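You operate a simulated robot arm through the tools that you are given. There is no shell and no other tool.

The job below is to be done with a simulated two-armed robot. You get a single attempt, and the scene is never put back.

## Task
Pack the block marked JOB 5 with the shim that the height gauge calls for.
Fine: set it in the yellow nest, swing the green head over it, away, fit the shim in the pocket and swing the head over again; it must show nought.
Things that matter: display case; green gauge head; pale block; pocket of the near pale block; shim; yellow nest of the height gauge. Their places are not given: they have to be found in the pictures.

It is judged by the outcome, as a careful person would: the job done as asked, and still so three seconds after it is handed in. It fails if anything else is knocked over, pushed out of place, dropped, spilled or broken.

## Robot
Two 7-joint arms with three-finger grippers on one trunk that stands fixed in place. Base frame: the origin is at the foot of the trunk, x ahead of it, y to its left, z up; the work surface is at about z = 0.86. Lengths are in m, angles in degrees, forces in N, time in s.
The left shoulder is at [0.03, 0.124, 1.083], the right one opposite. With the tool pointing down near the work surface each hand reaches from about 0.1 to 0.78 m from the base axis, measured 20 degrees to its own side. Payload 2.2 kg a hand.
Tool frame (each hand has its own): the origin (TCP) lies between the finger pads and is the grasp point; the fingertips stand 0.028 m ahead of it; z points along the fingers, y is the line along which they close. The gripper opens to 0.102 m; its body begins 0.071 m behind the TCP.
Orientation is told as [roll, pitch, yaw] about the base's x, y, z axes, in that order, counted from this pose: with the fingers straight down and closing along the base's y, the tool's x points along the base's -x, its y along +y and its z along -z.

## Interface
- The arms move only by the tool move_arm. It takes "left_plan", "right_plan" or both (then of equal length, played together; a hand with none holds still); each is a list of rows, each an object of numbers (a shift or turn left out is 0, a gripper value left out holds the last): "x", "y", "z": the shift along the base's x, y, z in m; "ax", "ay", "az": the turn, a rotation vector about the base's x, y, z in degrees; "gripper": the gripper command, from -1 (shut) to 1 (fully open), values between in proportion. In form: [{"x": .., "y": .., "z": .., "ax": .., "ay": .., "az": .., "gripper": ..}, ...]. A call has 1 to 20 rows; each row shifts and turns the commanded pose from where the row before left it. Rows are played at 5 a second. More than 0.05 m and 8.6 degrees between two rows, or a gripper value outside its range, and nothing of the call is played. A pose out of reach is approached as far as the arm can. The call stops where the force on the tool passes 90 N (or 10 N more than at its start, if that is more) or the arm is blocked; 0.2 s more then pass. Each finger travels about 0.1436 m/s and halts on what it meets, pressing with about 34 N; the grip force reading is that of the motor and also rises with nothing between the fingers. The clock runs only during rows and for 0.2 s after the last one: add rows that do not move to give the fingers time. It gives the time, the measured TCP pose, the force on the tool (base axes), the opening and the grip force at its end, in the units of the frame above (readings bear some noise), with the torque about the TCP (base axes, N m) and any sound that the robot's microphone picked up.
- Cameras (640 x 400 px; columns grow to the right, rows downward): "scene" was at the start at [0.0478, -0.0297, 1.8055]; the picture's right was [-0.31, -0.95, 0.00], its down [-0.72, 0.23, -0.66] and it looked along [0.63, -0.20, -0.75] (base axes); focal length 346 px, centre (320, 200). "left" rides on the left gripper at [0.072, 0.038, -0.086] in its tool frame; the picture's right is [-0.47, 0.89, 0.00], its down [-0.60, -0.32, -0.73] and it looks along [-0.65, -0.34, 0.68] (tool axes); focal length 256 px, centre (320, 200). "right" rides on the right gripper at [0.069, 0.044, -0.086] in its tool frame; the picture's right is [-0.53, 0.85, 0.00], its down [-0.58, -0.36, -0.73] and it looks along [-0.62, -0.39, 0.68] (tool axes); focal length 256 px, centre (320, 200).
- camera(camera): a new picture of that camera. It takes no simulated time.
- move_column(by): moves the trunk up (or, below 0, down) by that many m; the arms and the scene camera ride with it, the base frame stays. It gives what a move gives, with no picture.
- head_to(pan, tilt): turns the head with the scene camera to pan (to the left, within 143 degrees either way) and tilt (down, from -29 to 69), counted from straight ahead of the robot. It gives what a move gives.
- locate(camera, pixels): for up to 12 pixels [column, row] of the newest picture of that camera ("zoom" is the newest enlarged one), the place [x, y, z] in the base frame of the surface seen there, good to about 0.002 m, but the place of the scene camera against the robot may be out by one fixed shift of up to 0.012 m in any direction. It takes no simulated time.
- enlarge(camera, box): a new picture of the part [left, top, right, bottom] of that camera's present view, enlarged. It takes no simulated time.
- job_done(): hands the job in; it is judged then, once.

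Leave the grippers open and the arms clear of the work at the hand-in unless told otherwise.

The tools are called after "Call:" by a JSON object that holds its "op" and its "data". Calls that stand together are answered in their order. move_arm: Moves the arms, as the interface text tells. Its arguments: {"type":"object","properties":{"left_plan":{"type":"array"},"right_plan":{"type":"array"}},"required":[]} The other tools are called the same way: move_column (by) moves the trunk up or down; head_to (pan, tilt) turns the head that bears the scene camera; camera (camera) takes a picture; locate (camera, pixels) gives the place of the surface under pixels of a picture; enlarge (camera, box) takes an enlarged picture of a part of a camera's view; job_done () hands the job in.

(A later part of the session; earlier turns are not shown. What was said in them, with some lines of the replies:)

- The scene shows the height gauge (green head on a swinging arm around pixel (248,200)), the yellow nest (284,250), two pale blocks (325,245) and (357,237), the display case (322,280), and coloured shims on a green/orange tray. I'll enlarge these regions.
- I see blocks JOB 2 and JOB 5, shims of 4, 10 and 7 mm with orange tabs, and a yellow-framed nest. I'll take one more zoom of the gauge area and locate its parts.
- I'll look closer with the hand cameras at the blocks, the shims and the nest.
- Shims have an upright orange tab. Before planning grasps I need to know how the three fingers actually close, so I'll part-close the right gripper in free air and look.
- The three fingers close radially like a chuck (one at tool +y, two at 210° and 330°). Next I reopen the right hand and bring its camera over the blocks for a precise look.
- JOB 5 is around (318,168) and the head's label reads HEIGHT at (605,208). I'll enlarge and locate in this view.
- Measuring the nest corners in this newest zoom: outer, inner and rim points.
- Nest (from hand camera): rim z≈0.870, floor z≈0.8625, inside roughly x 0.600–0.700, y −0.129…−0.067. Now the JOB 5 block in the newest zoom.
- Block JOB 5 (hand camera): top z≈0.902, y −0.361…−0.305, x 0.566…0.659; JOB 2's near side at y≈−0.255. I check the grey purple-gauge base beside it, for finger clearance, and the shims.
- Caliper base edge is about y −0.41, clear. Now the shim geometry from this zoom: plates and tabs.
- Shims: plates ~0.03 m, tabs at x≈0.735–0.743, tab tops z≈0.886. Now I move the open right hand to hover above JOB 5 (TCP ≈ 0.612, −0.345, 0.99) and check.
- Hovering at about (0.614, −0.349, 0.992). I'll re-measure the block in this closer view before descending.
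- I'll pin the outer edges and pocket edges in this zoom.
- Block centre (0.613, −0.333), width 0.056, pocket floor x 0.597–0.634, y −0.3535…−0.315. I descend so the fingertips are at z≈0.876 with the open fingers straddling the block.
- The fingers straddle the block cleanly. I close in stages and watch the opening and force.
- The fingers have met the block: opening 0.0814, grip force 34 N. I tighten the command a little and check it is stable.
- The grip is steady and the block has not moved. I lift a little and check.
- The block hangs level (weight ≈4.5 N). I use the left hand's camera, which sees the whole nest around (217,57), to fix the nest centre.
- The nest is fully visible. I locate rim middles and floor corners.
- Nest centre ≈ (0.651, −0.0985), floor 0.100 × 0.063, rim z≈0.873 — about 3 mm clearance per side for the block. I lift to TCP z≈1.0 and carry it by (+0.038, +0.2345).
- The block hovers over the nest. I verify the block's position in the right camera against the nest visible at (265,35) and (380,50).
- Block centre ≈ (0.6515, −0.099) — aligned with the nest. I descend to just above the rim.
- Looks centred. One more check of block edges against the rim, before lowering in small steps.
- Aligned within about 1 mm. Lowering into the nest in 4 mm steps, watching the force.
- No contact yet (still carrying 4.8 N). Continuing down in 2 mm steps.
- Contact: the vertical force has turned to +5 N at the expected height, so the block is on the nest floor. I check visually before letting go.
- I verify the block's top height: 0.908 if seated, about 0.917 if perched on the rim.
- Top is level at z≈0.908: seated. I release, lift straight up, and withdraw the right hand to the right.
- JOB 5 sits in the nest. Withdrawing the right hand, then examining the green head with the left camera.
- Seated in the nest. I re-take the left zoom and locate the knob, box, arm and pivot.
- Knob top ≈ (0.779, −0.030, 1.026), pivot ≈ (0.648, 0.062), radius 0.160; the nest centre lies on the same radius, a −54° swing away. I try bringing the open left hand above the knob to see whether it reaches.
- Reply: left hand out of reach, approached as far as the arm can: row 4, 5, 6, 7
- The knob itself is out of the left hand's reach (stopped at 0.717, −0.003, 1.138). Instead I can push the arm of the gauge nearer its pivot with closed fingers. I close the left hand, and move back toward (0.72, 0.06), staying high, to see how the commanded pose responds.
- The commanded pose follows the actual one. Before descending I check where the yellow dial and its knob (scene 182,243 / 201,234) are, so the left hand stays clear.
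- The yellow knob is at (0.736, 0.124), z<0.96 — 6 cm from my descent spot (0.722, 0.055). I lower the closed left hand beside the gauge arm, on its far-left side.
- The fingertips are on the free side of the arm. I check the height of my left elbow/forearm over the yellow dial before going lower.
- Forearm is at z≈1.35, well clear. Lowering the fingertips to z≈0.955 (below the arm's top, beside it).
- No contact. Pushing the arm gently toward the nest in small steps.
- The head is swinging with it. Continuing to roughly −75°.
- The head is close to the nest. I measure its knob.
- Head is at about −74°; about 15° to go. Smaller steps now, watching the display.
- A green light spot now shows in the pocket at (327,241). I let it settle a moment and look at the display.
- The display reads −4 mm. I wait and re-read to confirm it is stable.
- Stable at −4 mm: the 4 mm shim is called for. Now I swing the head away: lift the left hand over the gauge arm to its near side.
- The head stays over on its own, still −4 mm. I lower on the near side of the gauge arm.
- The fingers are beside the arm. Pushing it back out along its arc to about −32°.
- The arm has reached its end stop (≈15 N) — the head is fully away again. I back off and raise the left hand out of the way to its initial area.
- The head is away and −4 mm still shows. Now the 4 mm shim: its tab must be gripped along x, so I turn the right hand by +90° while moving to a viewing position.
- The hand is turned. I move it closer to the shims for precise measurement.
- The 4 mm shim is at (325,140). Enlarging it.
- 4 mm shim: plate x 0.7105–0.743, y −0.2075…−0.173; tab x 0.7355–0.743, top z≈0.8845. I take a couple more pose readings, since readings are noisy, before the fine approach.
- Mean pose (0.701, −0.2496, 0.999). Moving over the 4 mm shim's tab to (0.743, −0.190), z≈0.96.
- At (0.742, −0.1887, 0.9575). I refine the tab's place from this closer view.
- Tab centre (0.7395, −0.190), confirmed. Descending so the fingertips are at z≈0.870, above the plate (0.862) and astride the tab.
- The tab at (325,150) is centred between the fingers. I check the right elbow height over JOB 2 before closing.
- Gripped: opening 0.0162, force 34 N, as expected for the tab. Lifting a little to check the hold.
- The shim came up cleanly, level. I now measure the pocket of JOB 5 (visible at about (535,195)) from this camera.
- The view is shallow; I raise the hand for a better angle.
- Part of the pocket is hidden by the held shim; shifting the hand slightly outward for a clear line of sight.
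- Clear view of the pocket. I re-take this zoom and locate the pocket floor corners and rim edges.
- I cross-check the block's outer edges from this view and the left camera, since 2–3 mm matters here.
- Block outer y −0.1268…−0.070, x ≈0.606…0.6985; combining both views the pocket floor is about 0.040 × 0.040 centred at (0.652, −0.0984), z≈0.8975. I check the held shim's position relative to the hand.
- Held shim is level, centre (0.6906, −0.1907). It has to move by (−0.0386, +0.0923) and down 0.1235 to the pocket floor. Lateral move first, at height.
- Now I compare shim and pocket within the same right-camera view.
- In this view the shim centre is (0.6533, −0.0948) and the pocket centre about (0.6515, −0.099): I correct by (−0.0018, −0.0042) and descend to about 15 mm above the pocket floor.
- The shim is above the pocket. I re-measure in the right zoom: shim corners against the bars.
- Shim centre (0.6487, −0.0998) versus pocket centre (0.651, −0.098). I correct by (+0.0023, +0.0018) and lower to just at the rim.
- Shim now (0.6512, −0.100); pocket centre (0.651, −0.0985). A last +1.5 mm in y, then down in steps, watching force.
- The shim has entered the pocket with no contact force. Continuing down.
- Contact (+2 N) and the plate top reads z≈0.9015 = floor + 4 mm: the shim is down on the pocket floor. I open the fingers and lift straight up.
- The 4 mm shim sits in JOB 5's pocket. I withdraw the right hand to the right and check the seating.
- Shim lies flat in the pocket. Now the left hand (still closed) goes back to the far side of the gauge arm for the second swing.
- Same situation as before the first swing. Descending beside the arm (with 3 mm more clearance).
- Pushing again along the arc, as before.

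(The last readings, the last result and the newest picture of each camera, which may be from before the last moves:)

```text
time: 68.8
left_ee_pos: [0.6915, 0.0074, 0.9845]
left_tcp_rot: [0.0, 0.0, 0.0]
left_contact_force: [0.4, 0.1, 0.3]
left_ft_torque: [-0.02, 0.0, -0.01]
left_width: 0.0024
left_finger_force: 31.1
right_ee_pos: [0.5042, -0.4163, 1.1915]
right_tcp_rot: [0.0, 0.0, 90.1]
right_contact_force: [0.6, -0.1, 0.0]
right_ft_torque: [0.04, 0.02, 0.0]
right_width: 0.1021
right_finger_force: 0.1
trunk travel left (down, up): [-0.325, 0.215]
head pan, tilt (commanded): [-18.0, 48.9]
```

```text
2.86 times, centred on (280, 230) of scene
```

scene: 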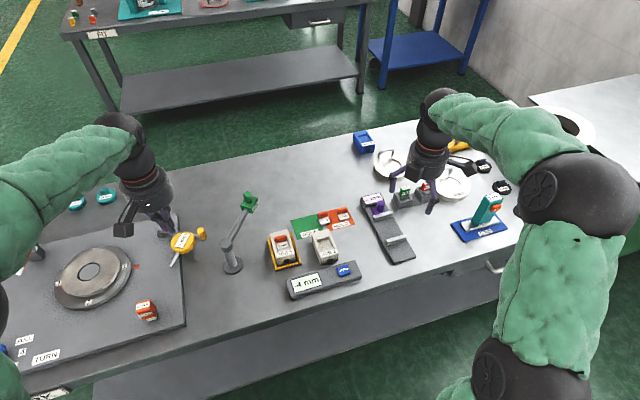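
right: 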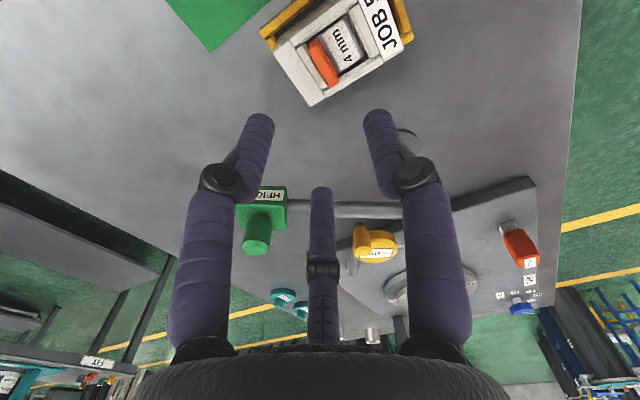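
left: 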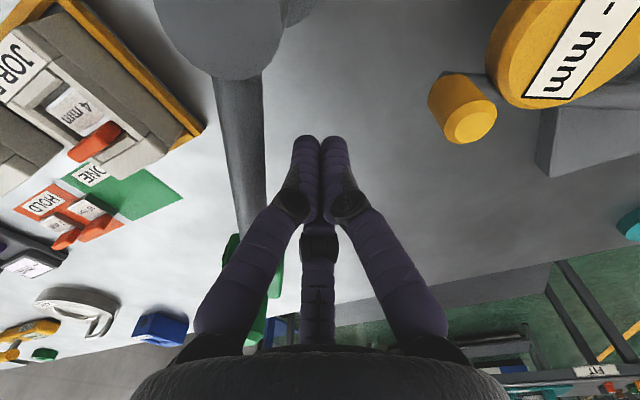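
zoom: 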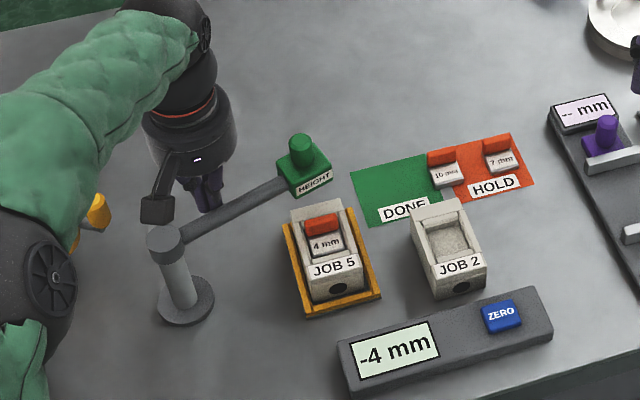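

Head at about −71°. Before it passes over the tab I check the clearance between head underside and tab in the left camera.

Call:
{"op": "camera", "data": {"camera": "left"}}

Call:
{"op": "enlarge", "data": {"camera": "left", "box": [60, 80, 260, 330]}}

Call:
{"op": "enlarge", "data": {"camera": "right", "box": [300, 60, 600, 300]}}

```text
taken
```

left: 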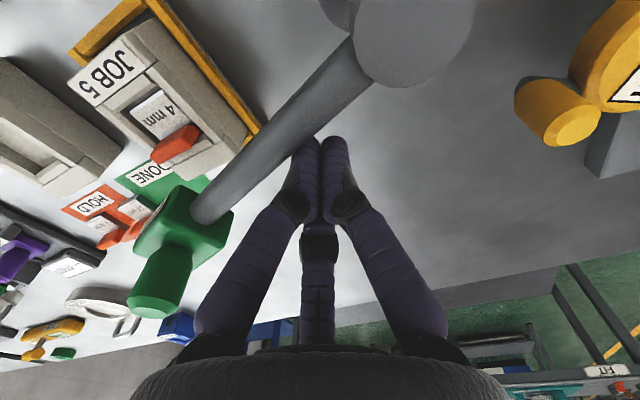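

```text
1.60 times, centred on (160, 205) of left
```

zoom: 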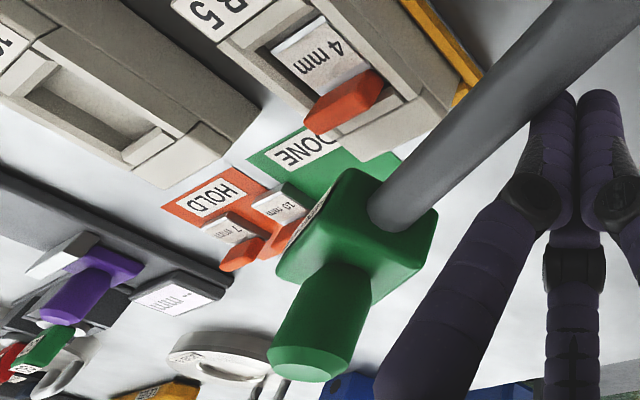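

```text
1.67 times, centred on (450, 180) of right
```

zoom: 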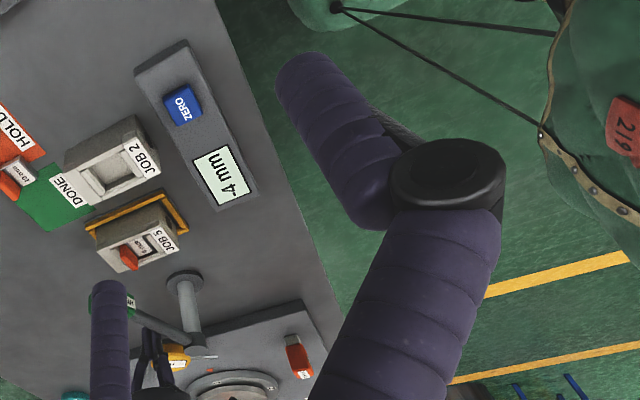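

Call:
{"op": "enlarge", "data": {"camera": "scene", "box": [260, 190, 320, 250]}}

```text
6.67 times, centred on (290, 220) of scene
```

zoom: 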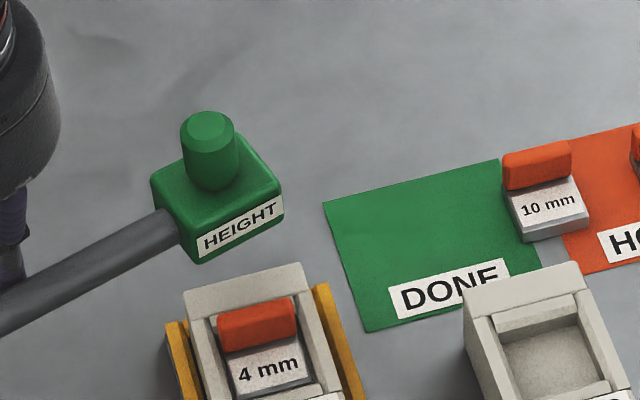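

Call:
{"op": "locate", "data": {"camera": "zoom", "pixels": [[205, 256], [240, 243], [275, 225], [240, 228], [190, 240], [255, 310], [260, 335], [230, 205], [160, 200], [265, 365]]}}

```text
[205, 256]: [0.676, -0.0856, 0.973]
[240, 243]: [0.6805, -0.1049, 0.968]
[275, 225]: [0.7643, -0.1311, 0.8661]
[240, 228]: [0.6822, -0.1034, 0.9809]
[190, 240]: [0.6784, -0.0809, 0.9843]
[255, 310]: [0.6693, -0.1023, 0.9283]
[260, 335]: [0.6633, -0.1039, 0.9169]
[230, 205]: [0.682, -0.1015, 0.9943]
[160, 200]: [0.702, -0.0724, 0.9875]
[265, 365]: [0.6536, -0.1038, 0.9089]
```

Head underside ≈0.968 vs tab top ≈0.93: plenty of clearance. Continuing in small steps to the nest.

Call:
{"op": "move_arm", "data": {"left_plan": [{"x": -0.0049, "y": -0.0037}, {"x": -0.0025, "y": -0.0016}, {"x": -0.0026, "y": -0.0016}, {"x": -0.0026, "y": -0.0014}, {"x": -0.0022, "y": -0.001}, {}, {}, {}]}}

Call:
{"op": "enlarge", "data": {"camera": "scene", "box": [190, 160, 370, 300]}}

```text
time: 70.6
left_ee_pos: [0.6759, -0.0008, 0.9854]
left_tcp_rot: [0.0, 0.0, 0.0]
left_contact_force: [0.2, 0.7, -0.4]
left_ft_torque: [0.0, 0.01, -0.01]
left_width: 0.0021
left_finger_force: 31.6
right_ee_pos: [0.505, -0.4179, 1.1914]
right_tcp_rot: [0.0, 0.0, 90.0]
right_contact_force: [-0.4, -0.4, 0.1]
right_ft_torque: [-0.01, 0.0, 0.02]
right_width: 0.1021
right_finger_force: 0.1
trunk travel left (down, up): [-0.325, 0.215]
head pan, tilt (commanded): [-18.0, 48.9]
```

```text
2.86 times, centred on (280, 230) of scene
```

zoom: 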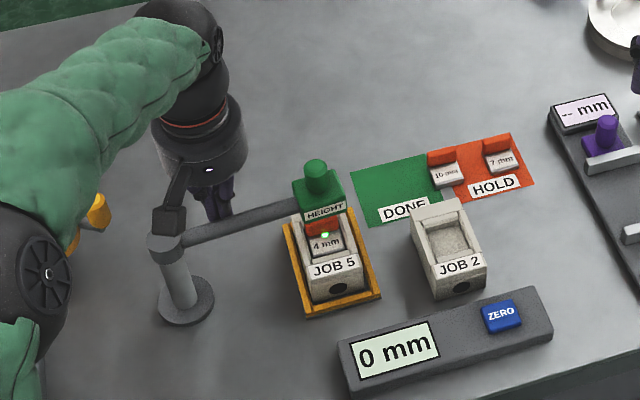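

The display shows 0 mm. The light spot lies close to the tab; I look closely and nudge the head slightly further to be well centred.

Call:
{"op": "enlarge", "data": {"camera": "scene", "box": [260, 210, 320, 275]}}

Call:
{"op": "locate", "data": {"camera": "zoom", "pixels": [[300, 90], [302, 140], [296, 165], [275, 180], [300, 55]]}}

```text
6.15 times, centred on (290, 242) of scene
```

zoom: 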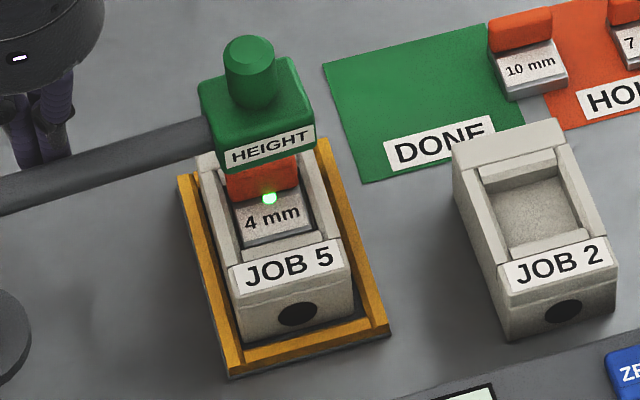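

```text
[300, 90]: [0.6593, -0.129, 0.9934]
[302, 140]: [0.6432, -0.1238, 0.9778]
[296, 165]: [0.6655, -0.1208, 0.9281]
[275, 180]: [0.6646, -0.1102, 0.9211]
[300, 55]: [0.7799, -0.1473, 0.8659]
```

Spot is on the plate right at the foot of the tab. A small further nudge of 1.5 mm centres it.

Call:
{"op": "move_arm", "data": {"left_plan": [{"x": -0.0008, "y": -0.0002}, {"x": -0.0008, "y": -0.0002}, {}, {}, {}]}}

Call:
{"op": "enlarge", "data": {"camera": "scene", "box": [240, 205, 360, 305]}}

```text
time: 71.8
left_ee_pos: [0.6757, 0.0011, 0.9845]
left_tcp_rot: [0.0, 0.0, 0.0]
left_contact_force: [0.6, 0.0, -0.3]
left_ft_torque: [-0.02, 0.04, -0.03]
left_width: 0.0019
left_finger_force: 31.9
right_ee_pos: [0.5047, -0.4171, 1.1917]
right_tcp_rot: [0.0, -0.1, 89.9]
right_contact_force: [0.5, -0.3, -1.1]
right_ft_torque: [0.0, -0.01, 0.04]
right_width: 0.1022
right_finger_force: 0.1
trunk travel left (down, up): [-0.325, 0.215]
head pan, tilt (commanded): [-18.0, 48.9]
```

```text
4.00 times, centred on (300, 255) of scene
```

zoom: 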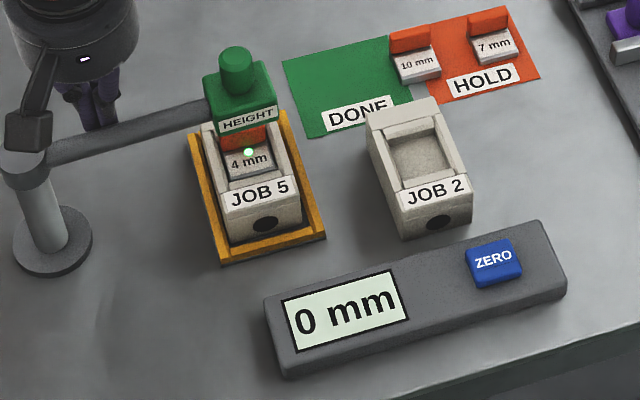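

0 mm, with the spot clearly on the shim plate. I back the left hand off, lift, withdraw to the left and open it.

Call:
{"op": "move_arm", "data": {"left_plan": [{"x": 0.006, "y": 0.003}, {"x": 0.006, "y": 0.006, "z": 0.005}, {"z": 0.04}, {"z": 0.04}, {"z": 0.04}, {"x": -0.02, "y": 0.03, "z": 0.03}, {"x": -0.03, "y": 0.03, "z": 0.02}, {"x": -0.03, "y": 0.03, "z": 0.02}, {"x": -0.03, "y": 0.035, "z": 0.02}, {"x": -0.01, "y": 0.03, "z": 0.02}, {"gripper": 1.0}, {"gripper": 1.0}, {"gripper": 1.0}, {"gripper": 1.0}]}}

Call:
{"op": "camera", "data": {"camera": "scene"}}

Call:
{"op": "enlarge", "data": {"camera": "scene", "box": [210, 190, 370, 310]}}

Call:
{"op": "camera", "data": {"camera": "left"}}

```text
refused: row 9 steps farther than a row can; nothing moved
```

```text
taken
```

scene: 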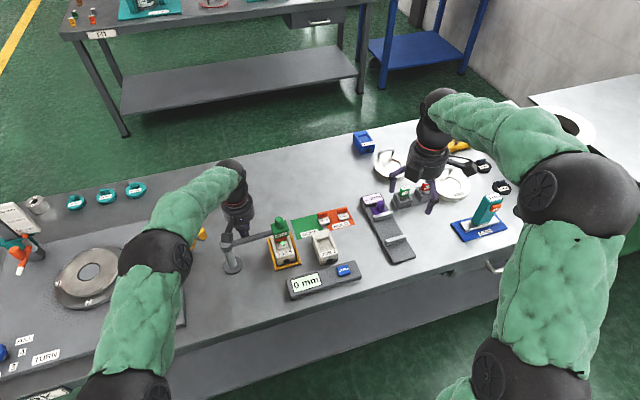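

```text
3.33 times, centred on (290, 250) of scene
```

zoom: 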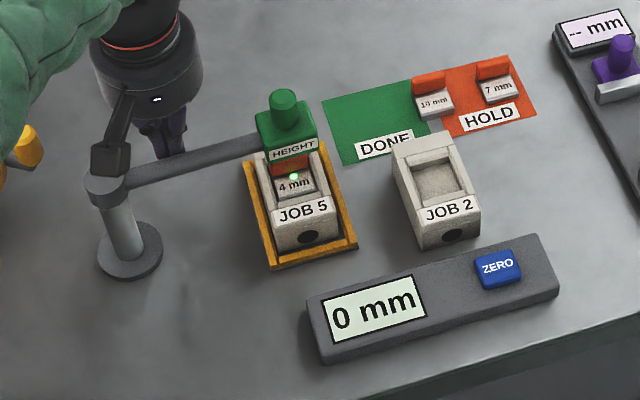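

```text
taken
```

left: 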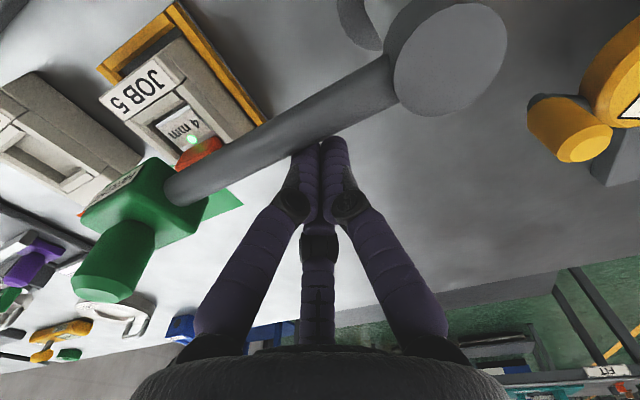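

One row was 0.0502 m, over the 0.05 m limit, so nothing moved. Repeating with a slightly smaller step.

Call:
{"op": "move_arm", "data": {"left_plan": [{"x": 0.006, "y": 0.003}, {"x": 0.006, "y": 0.006, "z": 0.005}, {"z": 0.04}, {"z": 0.04}, {"z": 0.04}, {"x": -0.02, "y": 0.03, "z": 0.03}, {"x": -0.03, "y": 0.03, "z": 0.02}, {"x": -0.03, "y": 0.03, "z": 0.02}, {"x": -0.03, "y": 0.03, "z": 0.015}, {"x": -0.01, "y": 0.03, "z": 0.02}, {"gripper": 1.0}, {"gripper": 1.0}, {"gripper": 1.0}, {"gripper": 1.0}]}}

Call:
{"op": "camera", "data": {"camera": "scene"}}

Call:
{"op": "enlarge", "data": {"camera": "scene", "box": [210, 190, 370, 310]}}

Call:
{"op": "camera", "data": {"camera": "left"}}

```text
time: 74.8
left_ee_pos: [0.5668, 0.1565, 1.2127]
left_tcp_rot: [0.0, 0.0, -0.1]
left_contact_force: [-0.6, -0.5, 0.0]
left_ft_torque: [0.01, 0.02, 0.0]
left_width: 0.1018
left_finger_force: 0.0
right_ee_pos: [0.5059, -0.4162, 1.1914]
right_tcp_rot: [0.0, 0.0, 90.0]
right_contact_force: [-0.1, -0.6, -0.5]
right_ft_torque: [-0.01, 0.01, 0.01]
right_width: 0.102
right_finger_force: 0.1
trunk travel left (down, up): [-0.325, 0.215]
head pan, tilt (commanded): [-18.0, 48.9]
```

```text
taken
```

scene: 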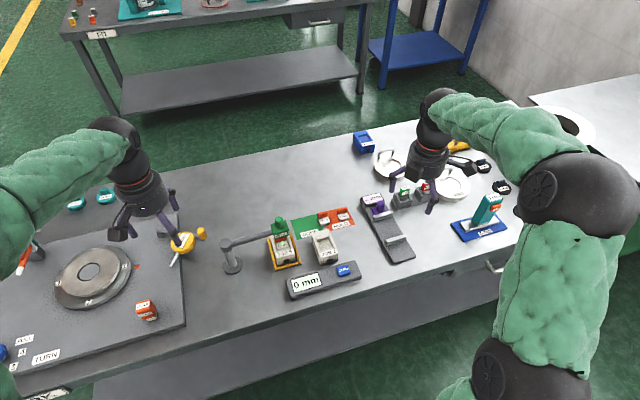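

```text
3.33 times, centred on (290, 250) of scene
```

zoom: 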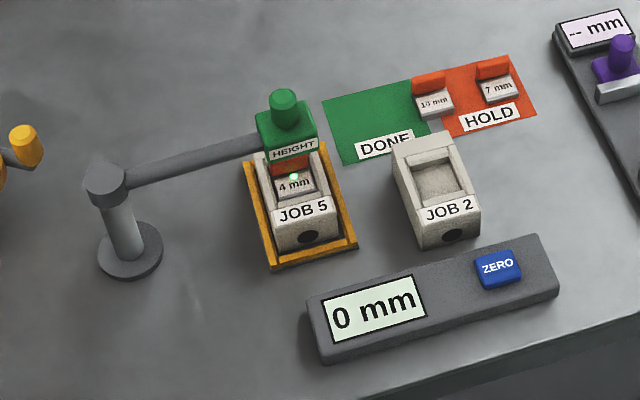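

```text
taken
```

left: 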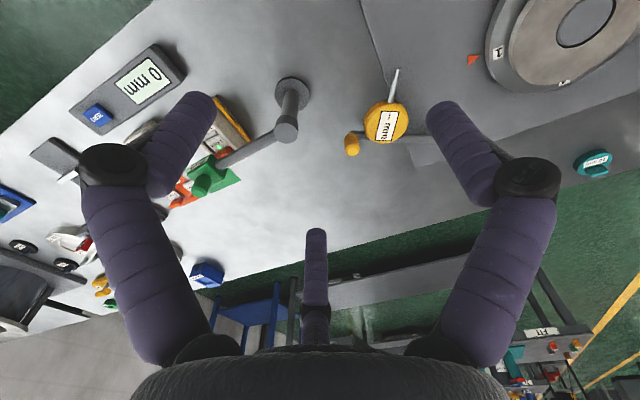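

Display shows 0 mm, head over JOB 5 with the 4 mm shim, both hands open and clear. I wait a couple of seconds to confirm it stays so.

Call:
{"op": "move_arm", "data": {"left_plan": [{}, {}, {}, {}, {}, {}, {}, {}, {}, {}]}}

Call:
{"op": "enlarge", "data": {"camera": "scene", "box": [210, 190, 370, 310]}}

```text
time: 77.0
left_ee_pos: [0.5674, 0.1585, 1.2139]
left_tcp_rot: [0.1, 0.0, 0.1]
left_contact_force: [0.1, -0.2, -0.4]
left_ft_torque: [0.01, 0.0, 0.04]
left_width: 0.1016
left_finger_force: 0.1
right_ee_pos: [0.5055, -0.4172, 1.1915]
right_tcp_rot: [0.0, 0.0, 90.0]
right_contact_force: [-0.7, -0.2, 0.2]
right_ft_torque: [-0.01, 0.01, 0.0]
right_width: 0.102
right_finger_force: 0.1
trunk travel left (down, up): [-0.325, 0.215]
head pan, tilt (commanded): [-18.0, 48.9]
```

```text
3.33 times, centred on (290, 250) of scene
```

zoom: 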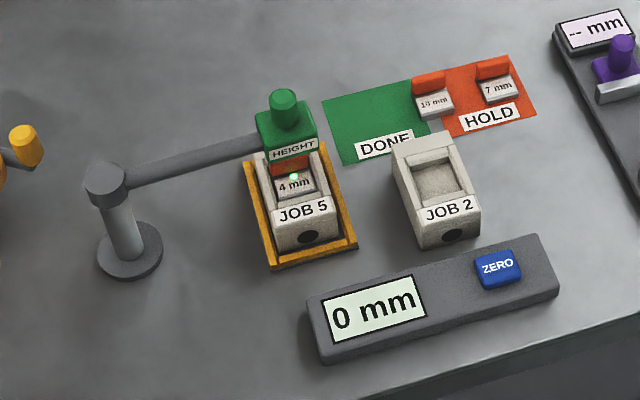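

The gauge holds at 0 mm, nothing else has been disturbed. Handing in.

Call:
{"op": "job_done", "data": {}}

```text
The job is handed in.
```

The JOB 5 block is packed with the 4 mm shim, and the height gauge shows 0 mm with the green head over it. I handed the job in.

With the empty block in the yellow nest, the gauge read −4 mm. I swung the head away, set the 4 mm shim flat in the pocket and swung the head back. The reading went to 0 mm and stayed there for the two seconds I watched it afterwards.

- **How the head was swung:** the green knob was out of the left hand's reach, so I pushed the gauge's arm nearer its pivot with closed fingers. On the way back it met its end stop with about 15 N, and I backed off at once.
- **End state:** nothing else was knocked or moved. Both grippers are open and both arms are clear of the work.
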